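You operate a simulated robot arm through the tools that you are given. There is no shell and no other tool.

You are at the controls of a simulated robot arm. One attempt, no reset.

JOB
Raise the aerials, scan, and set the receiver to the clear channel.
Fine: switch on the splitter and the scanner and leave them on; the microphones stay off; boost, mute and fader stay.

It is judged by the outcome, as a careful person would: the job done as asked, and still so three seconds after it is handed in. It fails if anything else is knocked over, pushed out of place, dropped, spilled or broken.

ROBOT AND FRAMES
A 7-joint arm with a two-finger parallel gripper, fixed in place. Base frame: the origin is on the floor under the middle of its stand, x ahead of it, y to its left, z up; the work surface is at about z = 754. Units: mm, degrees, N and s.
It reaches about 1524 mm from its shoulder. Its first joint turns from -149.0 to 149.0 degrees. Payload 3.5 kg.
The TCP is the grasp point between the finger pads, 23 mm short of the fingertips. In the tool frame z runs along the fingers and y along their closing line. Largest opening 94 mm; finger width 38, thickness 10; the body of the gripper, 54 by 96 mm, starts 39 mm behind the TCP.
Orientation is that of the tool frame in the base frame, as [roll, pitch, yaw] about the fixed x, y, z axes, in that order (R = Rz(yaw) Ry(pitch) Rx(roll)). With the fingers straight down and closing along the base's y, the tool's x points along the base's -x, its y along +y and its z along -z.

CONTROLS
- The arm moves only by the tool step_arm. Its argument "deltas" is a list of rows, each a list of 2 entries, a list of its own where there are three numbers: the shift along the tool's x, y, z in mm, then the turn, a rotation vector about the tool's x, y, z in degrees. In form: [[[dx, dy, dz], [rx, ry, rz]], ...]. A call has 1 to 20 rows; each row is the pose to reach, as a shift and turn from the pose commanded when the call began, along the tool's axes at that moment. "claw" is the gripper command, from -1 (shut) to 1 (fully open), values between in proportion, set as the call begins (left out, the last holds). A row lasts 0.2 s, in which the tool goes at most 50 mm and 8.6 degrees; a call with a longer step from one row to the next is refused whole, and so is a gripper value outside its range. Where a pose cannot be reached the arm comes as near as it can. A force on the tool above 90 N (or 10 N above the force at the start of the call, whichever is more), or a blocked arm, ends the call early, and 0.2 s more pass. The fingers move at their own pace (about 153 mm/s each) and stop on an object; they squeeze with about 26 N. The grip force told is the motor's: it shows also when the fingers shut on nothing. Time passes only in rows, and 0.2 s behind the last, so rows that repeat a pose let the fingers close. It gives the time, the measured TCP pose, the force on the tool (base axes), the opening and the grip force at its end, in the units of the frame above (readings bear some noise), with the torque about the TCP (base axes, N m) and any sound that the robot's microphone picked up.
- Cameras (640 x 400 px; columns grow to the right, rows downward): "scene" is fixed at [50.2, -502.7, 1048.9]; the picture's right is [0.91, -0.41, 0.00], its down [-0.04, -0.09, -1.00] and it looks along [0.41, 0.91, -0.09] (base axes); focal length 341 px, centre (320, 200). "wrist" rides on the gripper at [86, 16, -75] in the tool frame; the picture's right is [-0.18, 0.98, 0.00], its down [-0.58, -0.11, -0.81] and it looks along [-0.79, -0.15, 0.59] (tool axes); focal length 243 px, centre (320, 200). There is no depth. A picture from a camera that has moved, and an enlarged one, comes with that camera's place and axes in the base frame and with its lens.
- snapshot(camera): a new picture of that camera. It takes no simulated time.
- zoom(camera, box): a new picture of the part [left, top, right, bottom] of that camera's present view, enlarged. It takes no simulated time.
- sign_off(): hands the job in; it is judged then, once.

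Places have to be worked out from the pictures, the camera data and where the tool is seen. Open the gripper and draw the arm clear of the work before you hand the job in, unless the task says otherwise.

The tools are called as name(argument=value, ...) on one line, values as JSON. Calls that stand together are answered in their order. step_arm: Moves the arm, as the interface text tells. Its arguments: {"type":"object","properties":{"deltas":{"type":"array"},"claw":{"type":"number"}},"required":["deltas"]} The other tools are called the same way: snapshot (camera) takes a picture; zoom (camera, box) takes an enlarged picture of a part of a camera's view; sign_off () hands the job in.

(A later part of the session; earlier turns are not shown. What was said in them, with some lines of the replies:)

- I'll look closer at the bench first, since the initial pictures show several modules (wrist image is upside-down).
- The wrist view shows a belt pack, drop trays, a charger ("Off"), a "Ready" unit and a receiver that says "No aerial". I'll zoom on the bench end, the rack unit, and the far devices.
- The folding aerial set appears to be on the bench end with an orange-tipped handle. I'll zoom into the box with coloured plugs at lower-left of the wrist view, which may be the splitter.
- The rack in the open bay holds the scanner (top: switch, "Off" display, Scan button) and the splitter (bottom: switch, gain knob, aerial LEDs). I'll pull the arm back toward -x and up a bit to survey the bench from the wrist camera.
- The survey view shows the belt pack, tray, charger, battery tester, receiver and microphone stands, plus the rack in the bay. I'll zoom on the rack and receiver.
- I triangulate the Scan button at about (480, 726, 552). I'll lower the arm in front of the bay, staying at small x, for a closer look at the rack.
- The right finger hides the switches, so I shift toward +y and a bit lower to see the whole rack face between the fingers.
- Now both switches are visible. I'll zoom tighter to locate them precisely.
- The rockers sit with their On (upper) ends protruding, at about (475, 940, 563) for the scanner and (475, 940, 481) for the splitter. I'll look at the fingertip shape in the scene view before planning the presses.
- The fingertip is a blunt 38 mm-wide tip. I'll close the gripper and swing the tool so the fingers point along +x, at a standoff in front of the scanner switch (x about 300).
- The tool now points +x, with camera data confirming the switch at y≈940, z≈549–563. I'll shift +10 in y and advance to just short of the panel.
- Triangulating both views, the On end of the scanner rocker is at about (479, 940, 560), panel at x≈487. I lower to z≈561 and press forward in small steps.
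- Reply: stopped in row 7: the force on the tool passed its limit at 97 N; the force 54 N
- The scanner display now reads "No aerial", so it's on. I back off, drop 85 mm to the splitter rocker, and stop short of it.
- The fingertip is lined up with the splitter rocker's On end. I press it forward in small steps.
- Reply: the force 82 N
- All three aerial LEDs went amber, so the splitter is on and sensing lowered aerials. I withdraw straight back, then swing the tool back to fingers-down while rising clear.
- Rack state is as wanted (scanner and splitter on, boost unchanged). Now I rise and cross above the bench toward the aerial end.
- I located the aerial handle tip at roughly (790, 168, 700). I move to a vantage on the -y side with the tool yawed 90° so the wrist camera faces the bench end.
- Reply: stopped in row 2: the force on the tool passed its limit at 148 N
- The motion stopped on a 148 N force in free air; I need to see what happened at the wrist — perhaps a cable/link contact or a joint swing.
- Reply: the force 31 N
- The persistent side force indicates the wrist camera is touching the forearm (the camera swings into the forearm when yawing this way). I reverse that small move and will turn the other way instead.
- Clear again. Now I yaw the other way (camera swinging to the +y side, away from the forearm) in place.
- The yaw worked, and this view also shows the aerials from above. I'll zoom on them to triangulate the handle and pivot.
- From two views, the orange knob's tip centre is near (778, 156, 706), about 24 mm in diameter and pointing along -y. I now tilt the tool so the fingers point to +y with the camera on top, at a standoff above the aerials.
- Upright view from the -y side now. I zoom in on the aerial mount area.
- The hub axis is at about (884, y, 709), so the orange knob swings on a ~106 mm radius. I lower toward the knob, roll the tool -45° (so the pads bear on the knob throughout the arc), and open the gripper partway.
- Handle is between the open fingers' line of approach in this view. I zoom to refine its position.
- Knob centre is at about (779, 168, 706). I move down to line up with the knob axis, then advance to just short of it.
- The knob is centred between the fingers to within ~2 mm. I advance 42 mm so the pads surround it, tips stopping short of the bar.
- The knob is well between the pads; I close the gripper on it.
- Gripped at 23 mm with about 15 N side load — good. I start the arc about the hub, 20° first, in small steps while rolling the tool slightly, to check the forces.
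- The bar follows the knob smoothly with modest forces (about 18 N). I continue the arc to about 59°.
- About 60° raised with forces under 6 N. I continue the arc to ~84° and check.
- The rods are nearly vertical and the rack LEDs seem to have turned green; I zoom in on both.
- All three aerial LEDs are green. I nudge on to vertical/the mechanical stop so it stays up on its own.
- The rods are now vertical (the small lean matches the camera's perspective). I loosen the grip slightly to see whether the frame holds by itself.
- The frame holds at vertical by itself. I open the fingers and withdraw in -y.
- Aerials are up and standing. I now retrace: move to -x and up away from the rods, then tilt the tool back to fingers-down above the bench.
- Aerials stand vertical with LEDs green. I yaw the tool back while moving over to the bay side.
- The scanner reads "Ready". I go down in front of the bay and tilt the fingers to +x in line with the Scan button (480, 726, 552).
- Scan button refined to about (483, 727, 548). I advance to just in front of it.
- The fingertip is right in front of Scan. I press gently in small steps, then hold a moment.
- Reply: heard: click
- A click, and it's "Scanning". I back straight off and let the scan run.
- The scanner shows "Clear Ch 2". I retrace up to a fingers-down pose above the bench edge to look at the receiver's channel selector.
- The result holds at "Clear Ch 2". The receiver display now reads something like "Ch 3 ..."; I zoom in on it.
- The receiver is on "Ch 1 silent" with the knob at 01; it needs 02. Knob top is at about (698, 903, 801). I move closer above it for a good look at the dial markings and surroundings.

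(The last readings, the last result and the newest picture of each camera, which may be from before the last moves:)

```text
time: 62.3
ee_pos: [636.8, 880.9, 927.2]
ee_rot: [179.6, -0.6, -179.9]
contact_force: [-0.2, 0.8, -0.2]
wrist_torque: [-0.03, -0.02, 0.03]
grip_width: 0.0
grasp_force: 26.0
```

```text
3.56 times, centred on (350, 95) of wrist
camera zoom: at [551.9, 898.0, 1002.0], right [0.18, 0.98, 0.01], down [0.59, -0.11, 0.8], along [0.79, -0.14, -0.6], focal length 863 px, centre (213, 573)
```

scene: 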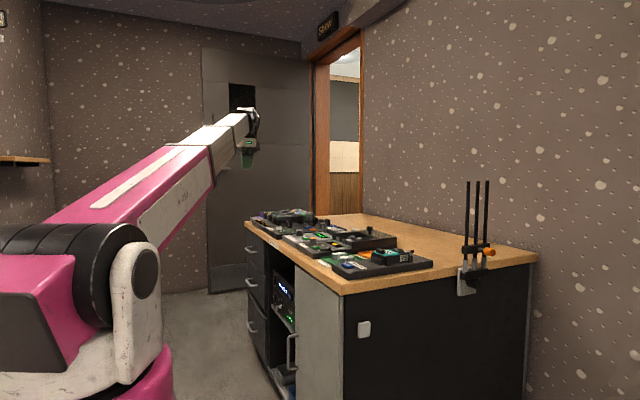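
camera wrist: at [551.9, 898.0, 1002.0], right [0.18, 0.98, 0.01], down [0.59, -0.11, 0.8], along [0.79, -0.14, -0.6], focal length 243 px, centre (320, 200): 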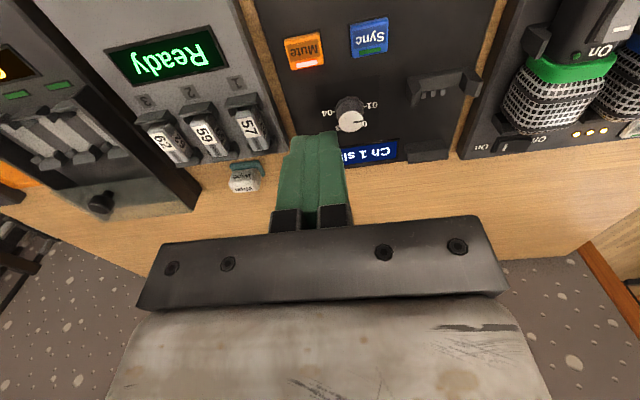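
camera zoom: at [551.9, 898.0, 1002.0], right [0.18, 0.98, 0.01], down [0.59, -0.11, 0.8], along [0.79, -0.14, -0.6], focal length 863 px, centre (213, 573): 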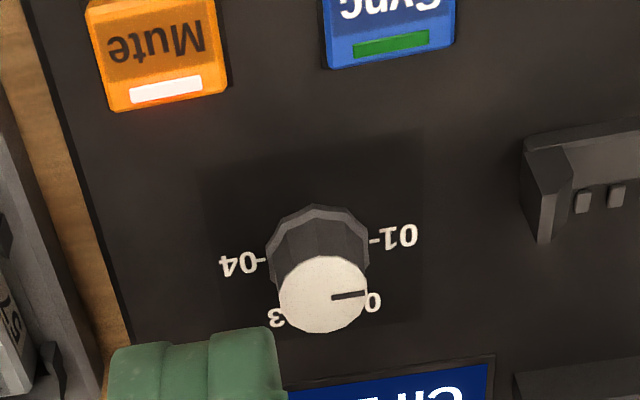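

The dial is clear now: 01 at +y, 02 about 60° clockwise, then 03, 04. Knob axis is at (698, 902), z 779–801. I open to ~45 mm, pre-rotate 15° and move above the knob.

step_arm(deltas=[[[-15, 5.2, 10], [0, 0, -4]], [[-30, 10.5, 25], [0, 0, -8]], [[-45, 15.7, 45], [0, 0, -12]], [[-61, 21, 65], [0, 0, -15]], [[-61, 21, 70], [0, 0, -15]]], claw=-0.04)

snapshot(camera="wrist")

zoom(camera="scene", box=[260, 180, 340, 240])

```text
time: 63.5
ee_pos: [697.7, 903.6, 856.4]
ee_rot: [179.4, -0.3, -165.0]
contact_force: [0.3, 0.2, -0.5]
wrist_torque: [0.02, -0.04, -0.04]
grip_width: 45.3
grasp_force: 0.0
```

```text
taken
camera wrist: at [611.5, 897.3, 931.5], right [-0.08, 1.0, 0.01], down [0.6, 0.04, 0.8], along [0.8, 0.07, -0.6], focal length 243 px, centre (320, 200)
```

wrist: 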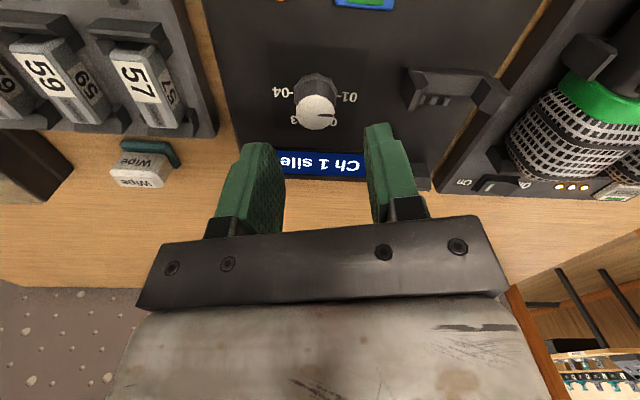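

```text
6.67 times, centred on (300, 210) of scene
camera zoom: at [50.2, -502.7, 1048.9], right [0.91, -0.41, 0.0], down [-0.04, -0.09, -1.0], along [0.41, 0.91, -0.09], focal length 2275 px, centre (453, 133)
```

zoom: 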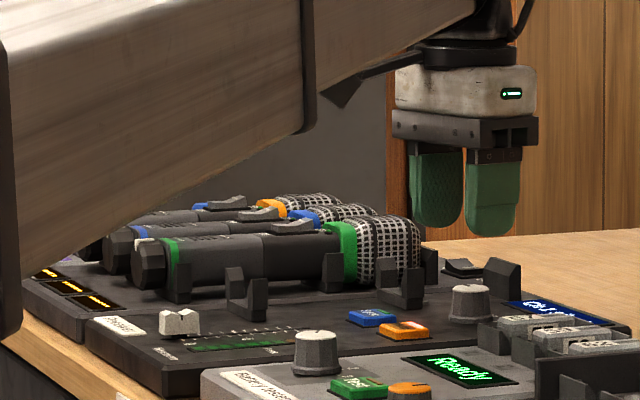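

Knob sits nearly on the tool axis. I zoom in to fine-tune the centring before descending.

zoom(camera="wrist", box=[240, 60, 400, 160])

```text
4.00 times, centred on (320, 110) of wrist
camera zoom: at [611.5, 897.3, 931.5], right [-0.08, 1.0, 0.01], down [0.6, 0.04, 0.8], along [0.8, 0.07, -0.6], focal length 970 px, centre (320, 560)
```

zoom: 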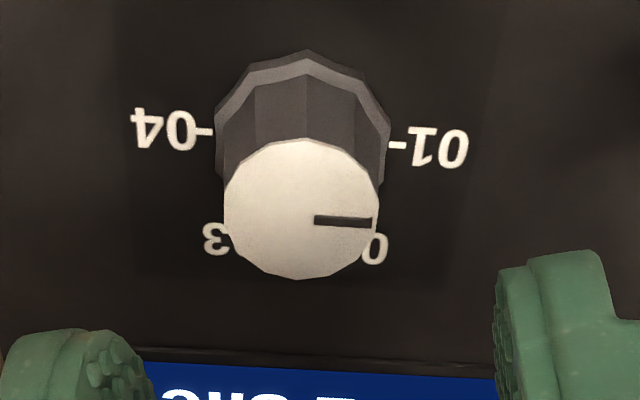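

The knob is about 2 mm toward -tool-y; I correct that and descend so the pads surround it, tips about 5 mm above the panel.

step_arm(deltas=[[[-0.5, -2, 12], [0, 0, 0]], [[-0.5, -2, 24], [0, 0, 0]], [[-0.5, -2, 34], [0, 0, 0]], [[-0.5, -2, 42], [0, 0, 0]], [[-0.5, -2, 48.5], [0, 0, 0]]])

snapshot(camera="wrist")

zoom(camera="scene", box=[290, 190, 350, 235])

```text
time: 64.7
ee_pos: [699.0, 903.8, 808.5]
ee_rot: [179.4, -0.4, -165.1]
contact_force: [0.7, -0.5, 0.3]
wrist_torque: [0.01, 0.02, 0.0]
grip_width: 45.4
grasp_force: 0.0
```

```text
taken
camera wrist: at [612.0, 896.8, 882.8], right [-0.08, 1.0, 0.01], down [0.6, 0.04, 0.8], along [0.8, 0.07, -0.6], focal length 243 px, centre (320, 200)
```

wrist: 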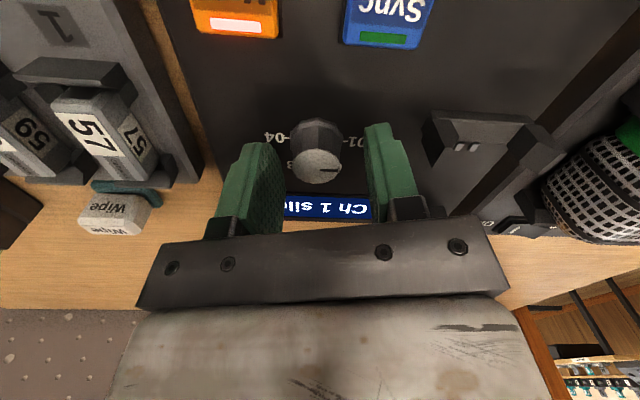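

```text
8.89 times, centred on (320, 212) of scene
camera zoom: at [50.2, -502.7, 1048.9], right [0.91, -0.41, 0.0], down [-0.04, -0.09, -1.0], along [0.41, 0.91, -0.09], focal length 3033 px, centre (320, 89)
```

zoom: 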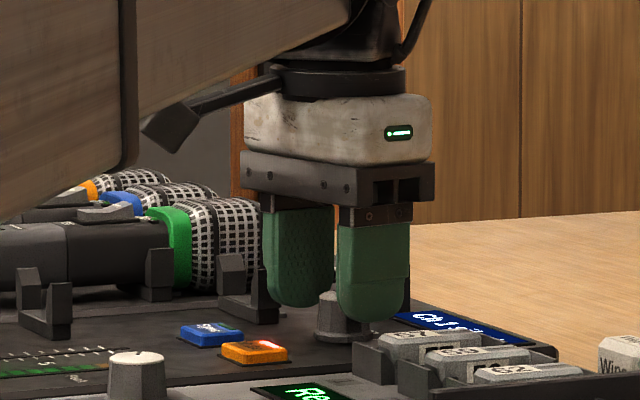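

Fingers straddle the knob correctly. I close on it.

step_arm(deltas=[[[0, -1, 0], [0, 0, 0]], [[0, -1, 0], [0, 0, 0]], [[0, -1, 0], [0, 0, 0]]], claw=-1)

zoom(camera="wrist", box=[220, 90, 420, 230])

```text
time: 65.5
ee_pos: [699.4, 900.9, 807.3]
ee_rot: [179.5, -0.5, -165.1]
contact_force: [2.1, -14.1, -3.3]
wrist_torque: [-0.51, 0.33, -0.02]
grip_width: 25.1
grasp_force: 44.8
```

```text
2.86 times, centred on (320, 160) of wrist
camera zoom: at [612.7, 894.4, 882.8], right [-0.07, 1.0, 0.01], down [0.6, 0.04, 0.8], along [0.8, 0.06, -0.6], focal length 693 px, centre (320, 314)
```

zoom: 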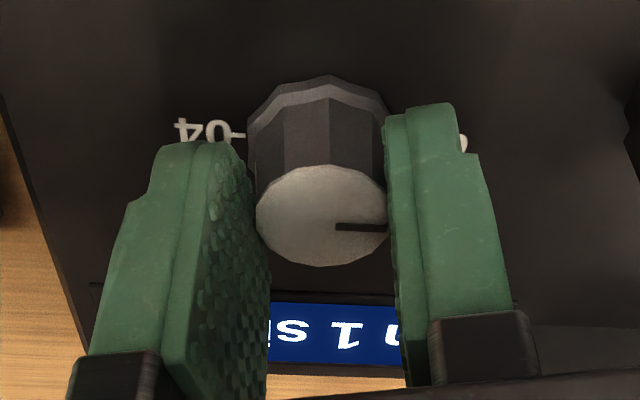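

Firm grip on the knob at 25 mm. I turn it 30° clockwise (viewed from above) first and check.

step_arm(deltas=[[[0, -1, 0], [0, 0, 5]], [[0, -1, 0], [0, 0, 10]], [[0, -1, 0], [0, 0, 15]], [[0, -1, 0], [0, 0, 20]], [[0, -1, 0], [0, 0, 25]], [[0, -1, 0], [0, 0, 30]]])

snapshot(camera="wrist")

zoom(camera="scene", box=[290, 190, 350, 235])

```text
time: 66.9
ee_pos: [699.8, 902.8, 807.6]
ee_rot: [179.7, -0.8, 164.9]
contact_force: [-3.5, 13.4, 3.7]
wrist_torque: [0.09, -1.1, 0.01]
grip_width: 25.6
grasp_force: 44.3
```

```text
taken
camera wrist: at [621.2, 940.5, 883.1], right [0.43, 0.9, 0.01], down [0.54, -0.26, 0.8], along [0.72, -0.34, -0.6], focal length 243 px, centre (320, 200)
```

wrist: 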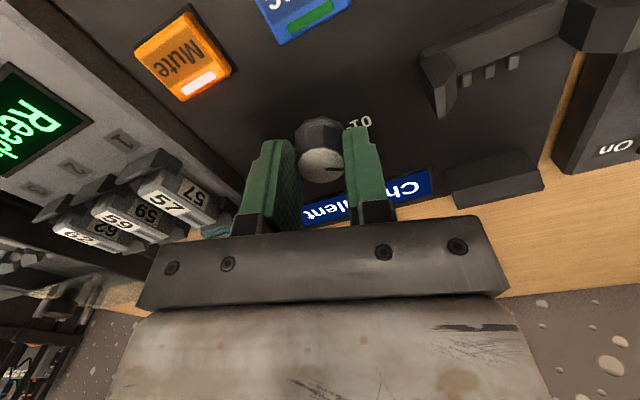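

```text
8.89 times, centred on (320, 212) of scene
camera zoom: at [50.2, -502.7, 1048.9], right [0.91, -0.41, 0.0], down [-0.04, -0.09, -1.0], along [0.41, 0.91, -0.09], focal length 3033 px, centre (320, 89)
```

zoom: 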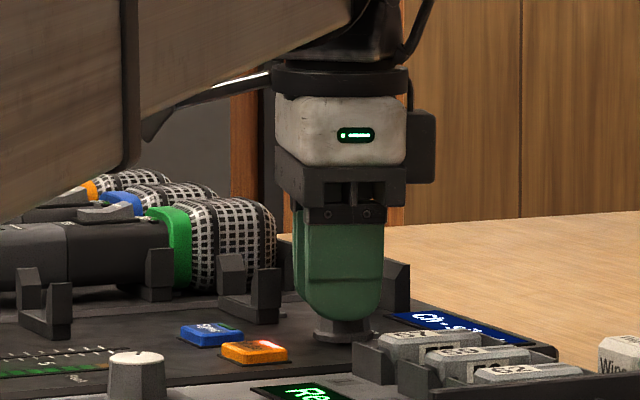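

The knob turned along with the gripper. I continue the other 30°.

step_arm(deltas=[[[0, -0.5, 0], [0, 0, 5]], [[0, -0.5, 0], [0, 0, 10]], [[0, -0.5, 0], [0, 0, 15]], [[0, -0.5, 0], [0, 0, 20]], [[0, -0.5, 0], [0, 0, 25]], [[0, -0.5, 0], [0, 0, 30]]])

snapshot(camera="wrist")

zoom(camera="wrist", box=[240, 90, 480, 230])

zoom(camera="scene", box=[290, 190, 350, 235])

```text
time: 68.3
ee_pos: [700.4, 903.3, 808.1]
ee_rot: [179.5, -0.9, 134.8]
contact_force: [7.8, 53.1, 10.9]
wrist_torque: [0.86, -0.6, 0.15]
grip_width: 25.5
grasp_force: 45.2
```

```text
taken
camera wrist: at [651.5, 975.5, 883.5], right [0.83, 0.56, 0.01], down [0.34, -0.5, 0.8], along [0.45, -0.66, -0.61], focal length 243 px, centre (320, 200)
```

wrist: 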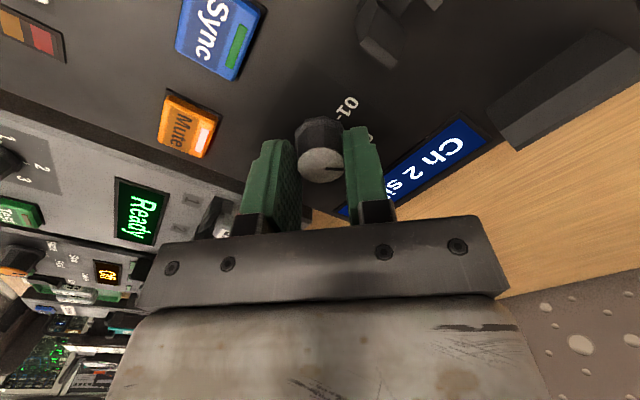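

```text
2.67 times, centred on (360, 160) of wrist
camera zoom: at [651.5, 975.5, 883.5], right [0.83, 0.56, 0.01], down [0.34, -0.5, 0.8], along [0.45, -0.66, -0.61], focal length 647 px, centre (213, 307)
```

zoom: 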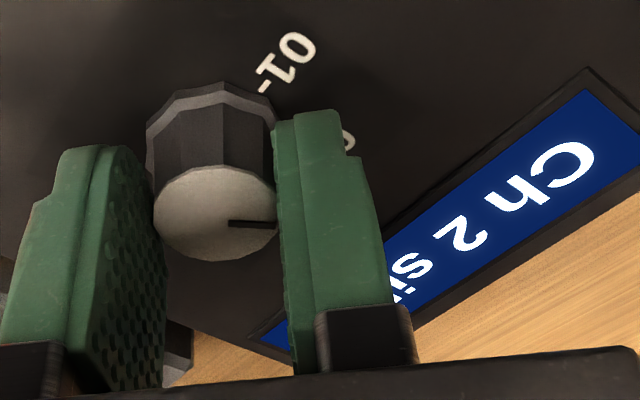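

```text
8.89 times, centred on (320, 212) of scene
camera zoom: at [50.2, -502.7, 1048.9], right [0.91, -0.41, 0.0], down [-0.04, -0.09, -1.0], along [0.41, 0.91, -0.09], focal length 3033 px, centre (320, 89)
```

zoom: 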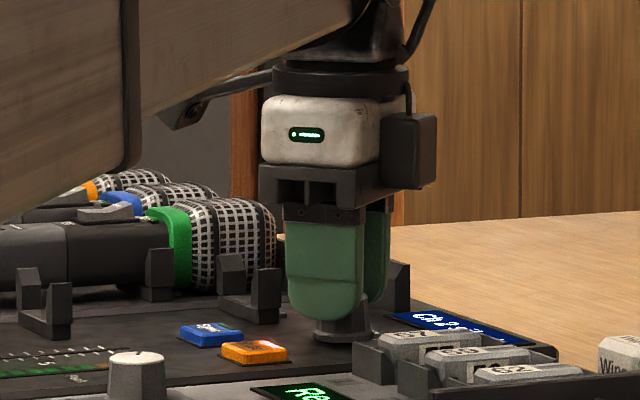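

The receiver now shows "Ch 2 silent", with the pointer rotated about 60° onto 02. There's ~53 N side load, so I relieve it slightly, then open and lift.

step_arm(deltas=[[[0.7, 0.7, 0], [0, 0, 0]], [[1.4, 1.4, 0], [0, 0, 0]]])

step_arm(deltas=[[[0, 0, 0], [0, 0, 0]], [[0, 0, 0], [0, 0, 0]]], claw=-0.04)

zoom(camera="wrist", box=[240, 90, 480, 230])

```text
time: 68.9
ee_pos: [700.7, 903.3, 808.6]
ee_rot: [179.5, -0.8, 134.9]
contact_force: [7.7, 43.6, 18.7]
wrist_torque: [1.44, 0.04, 0.11]
grip_width: 25.2
grasp_force: 44.9
```

```text
time: 69.5
ee_pos: [699.0, 901.2, 807.6]
ee_rot: [-179.9, -0.5, 134.9]
contact_force: [-0.1, -0.3, 0.3]
wrist_torque: [0.0, 0.04, -0.01]
grip_width: 44.9
grasp_force: 0.0
```

```text
2.67 times, centred on (360, 160) of wrist
camera zoom: at [650.7, 974.2, 882.1], right [0.83, 0.56, 0.0], down [0.34, -0.49, 0.8], along [0.45, -0.66, -0.6], focal length 647 px, centre (213, 307)
```

zoom: 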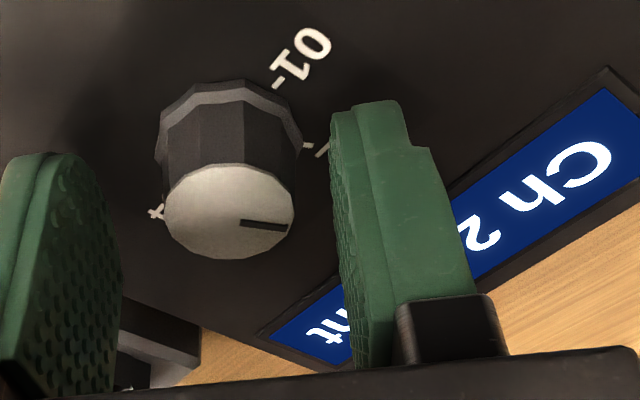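

Released cleanly and the display stays on Ch 2. I lift straight up and check the dial from above.

step_arm(deltas=[[[0, 0, -15], [0, 0, 0]], [[0, 0, -40], [0, 0, 0]], [[0, 0, -80], [0, 0, 0]], [[0, 0, -120], [0, 0, 0]]])

snapshot(camera="wrist")

zoom(camera="wrist", box=[220, 0, 460, 150])

snapshot(camera="scene")

```text
time: 70.5
ee_pos: [700.1, 902.1, 928.2]
ee_rot: [-179.9, -0.7, 134.9]
contact_force: [0.2, 0.0, -0.2]
wrist_torque: [-0.01, 0.01, -0.01]
grip_width: 45.1
grasp_force: 0.0
```

```text
taken
camera wrist: at [651.3, 974.1, 1002.6], right [0.83, 0.56, 0.0], down [0.34, -0.49, 0.8], along [0.45, -0.66, -0.6], focal length 243 px, centre (320, 200)
```

wrist: 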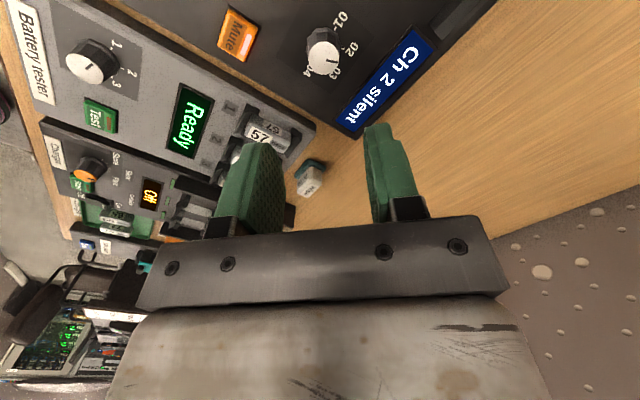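

```text
2.67 times, centred on (340, 75) of wrist
camera zoom: at [651.3, 974.1, 1002.6], right [0.83, 0.56, 0.0], down [0.34, -0.49, 0.8], along [0.45, -0.66, -0.6], focal length 647 px, centre (267, 533)
```

zoom: 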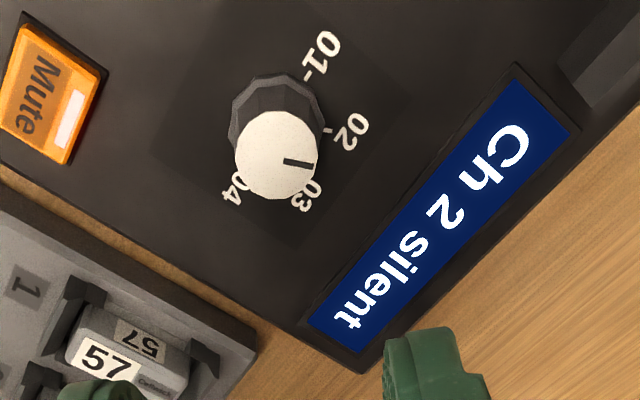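

```text
taken
```

scene: 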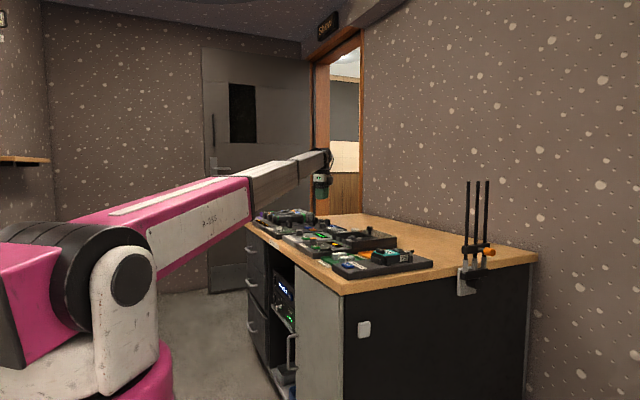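

Receiver shows "Ch 2 silent" with the pointer at 02; mute lamp and other controls unchanged. I open the gripper and draw the arm up and back, clear of the bench.

step_arm(deltas=[[[0, 0, -40], [0, 0, 0]], [[0, 0, -80], [0, 0, 0]], [[0, -40, -105], [0, 0, 0]], [[0, -80, -125], [0, 0, 0]], [[0, -120, -145], [0, 0, 0]], [[0, -160, -160], [0, 0, 0]], [[0, -205, -175], [0, 0, 0]], [[0, -250, -190], [0, 0, 0]], [[0, -295, -200], [0, 0, 0]], [[0, -340, -200], [0, 0, 0]]], claw=1)

snapshot(camera="wrist")

snapshot(camera="scene")

zoom(camera="scene", box=[250, 255, 310, 325])

zoom(camera="scene", box=[240, 190, 440, 315])

```text
time: 72.7
ee_pos: [461.3, 659.9, 1131.1]
ee_rot: [-179.9, -0.7, 135.0]
contact_force: [0.1, 0.1, 0.9]
wrist_torque: [0.04, 0.03, 0.0]
grip_width: 94.0
grasp_force: 0.0
```

```text
taken
camera wrist: at [412.2, 733.1, 1205.9], right [0.83, 0.56, 0.0], down [0.34, -0.49, 0.8], along [0.45, -0.66, -0.6], focal length 243 px, centre (320, 200)
```

wrist: 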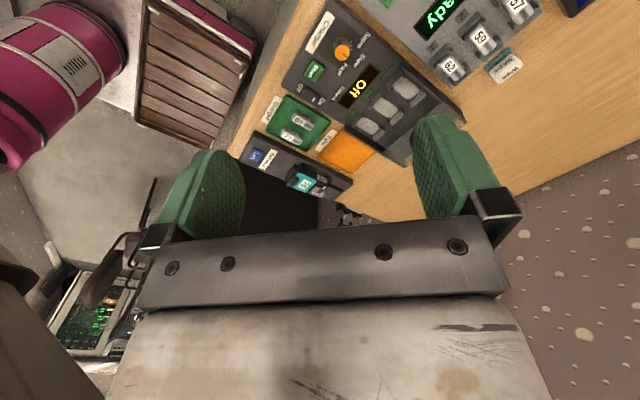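

```text
taken
```

scene: 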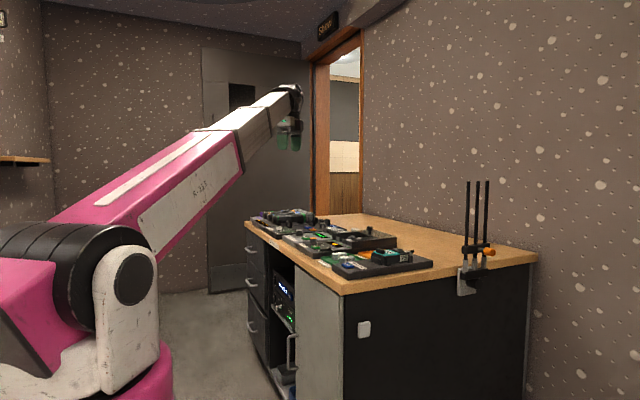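

```text
5.71 times, centred on (280, 290) of scene
camera zoom: at [50.2, -502.7, 1048.9], right [0.91, -0.41, 0.0], down [-0.04, -0.09, -1.0], along [0.41, 0.91, -0.09], focal length 1950 px, centre (549, -314)
```

zoom: 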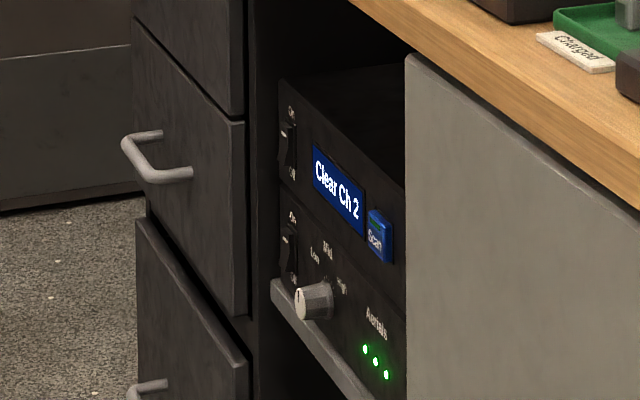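

```text
3.20 times, centred on (340, 252) of scene
camera zoom: at [50.2, -502.7, 1048.9], right [0.91, -0.41, 0.0], down [-0.04, -0.09, -1.0], along [0.41, 0.91, -0.09], focal length 1092 px, centre (256, 32)
```

zoom: 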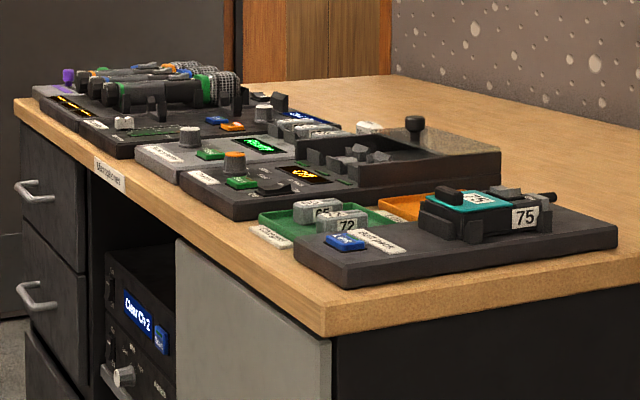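

Scanner and splitter are on ("Clear Ch 2", three green aerial LEDs), the aerials stand vertical, and the receiver is on Ch 2. Boost, mute, fader and the microphones are untouched, and the arm is clear with the gripper open. I hand the job in.

sign_off()

```text
The job is handed in.
```

The receiver is set to channel 2, which the scan reported as clear, and I've handed the job in.

- **Aerials:** they are raised to vertical and stay up on their own. All three aerial lights on the splitter are green.
- **Scan:** the splitter and scanner are switched on and left on. The scanner reads "Clear Ch 2".
- **Receiver:** the dial is turned from 01 to 02, and the display reads "Ch 2 silent".
- **Left alone:** I didn't touch the microphones, boost, mute or fader, and the pictures show them as they were.

Partway through, the wrist camera pressed against the robot's own forearm and stopped the move. I backed off and took another route. Nothing on the bench was touched by it.

The arm is clear of the bench with the gripper open.
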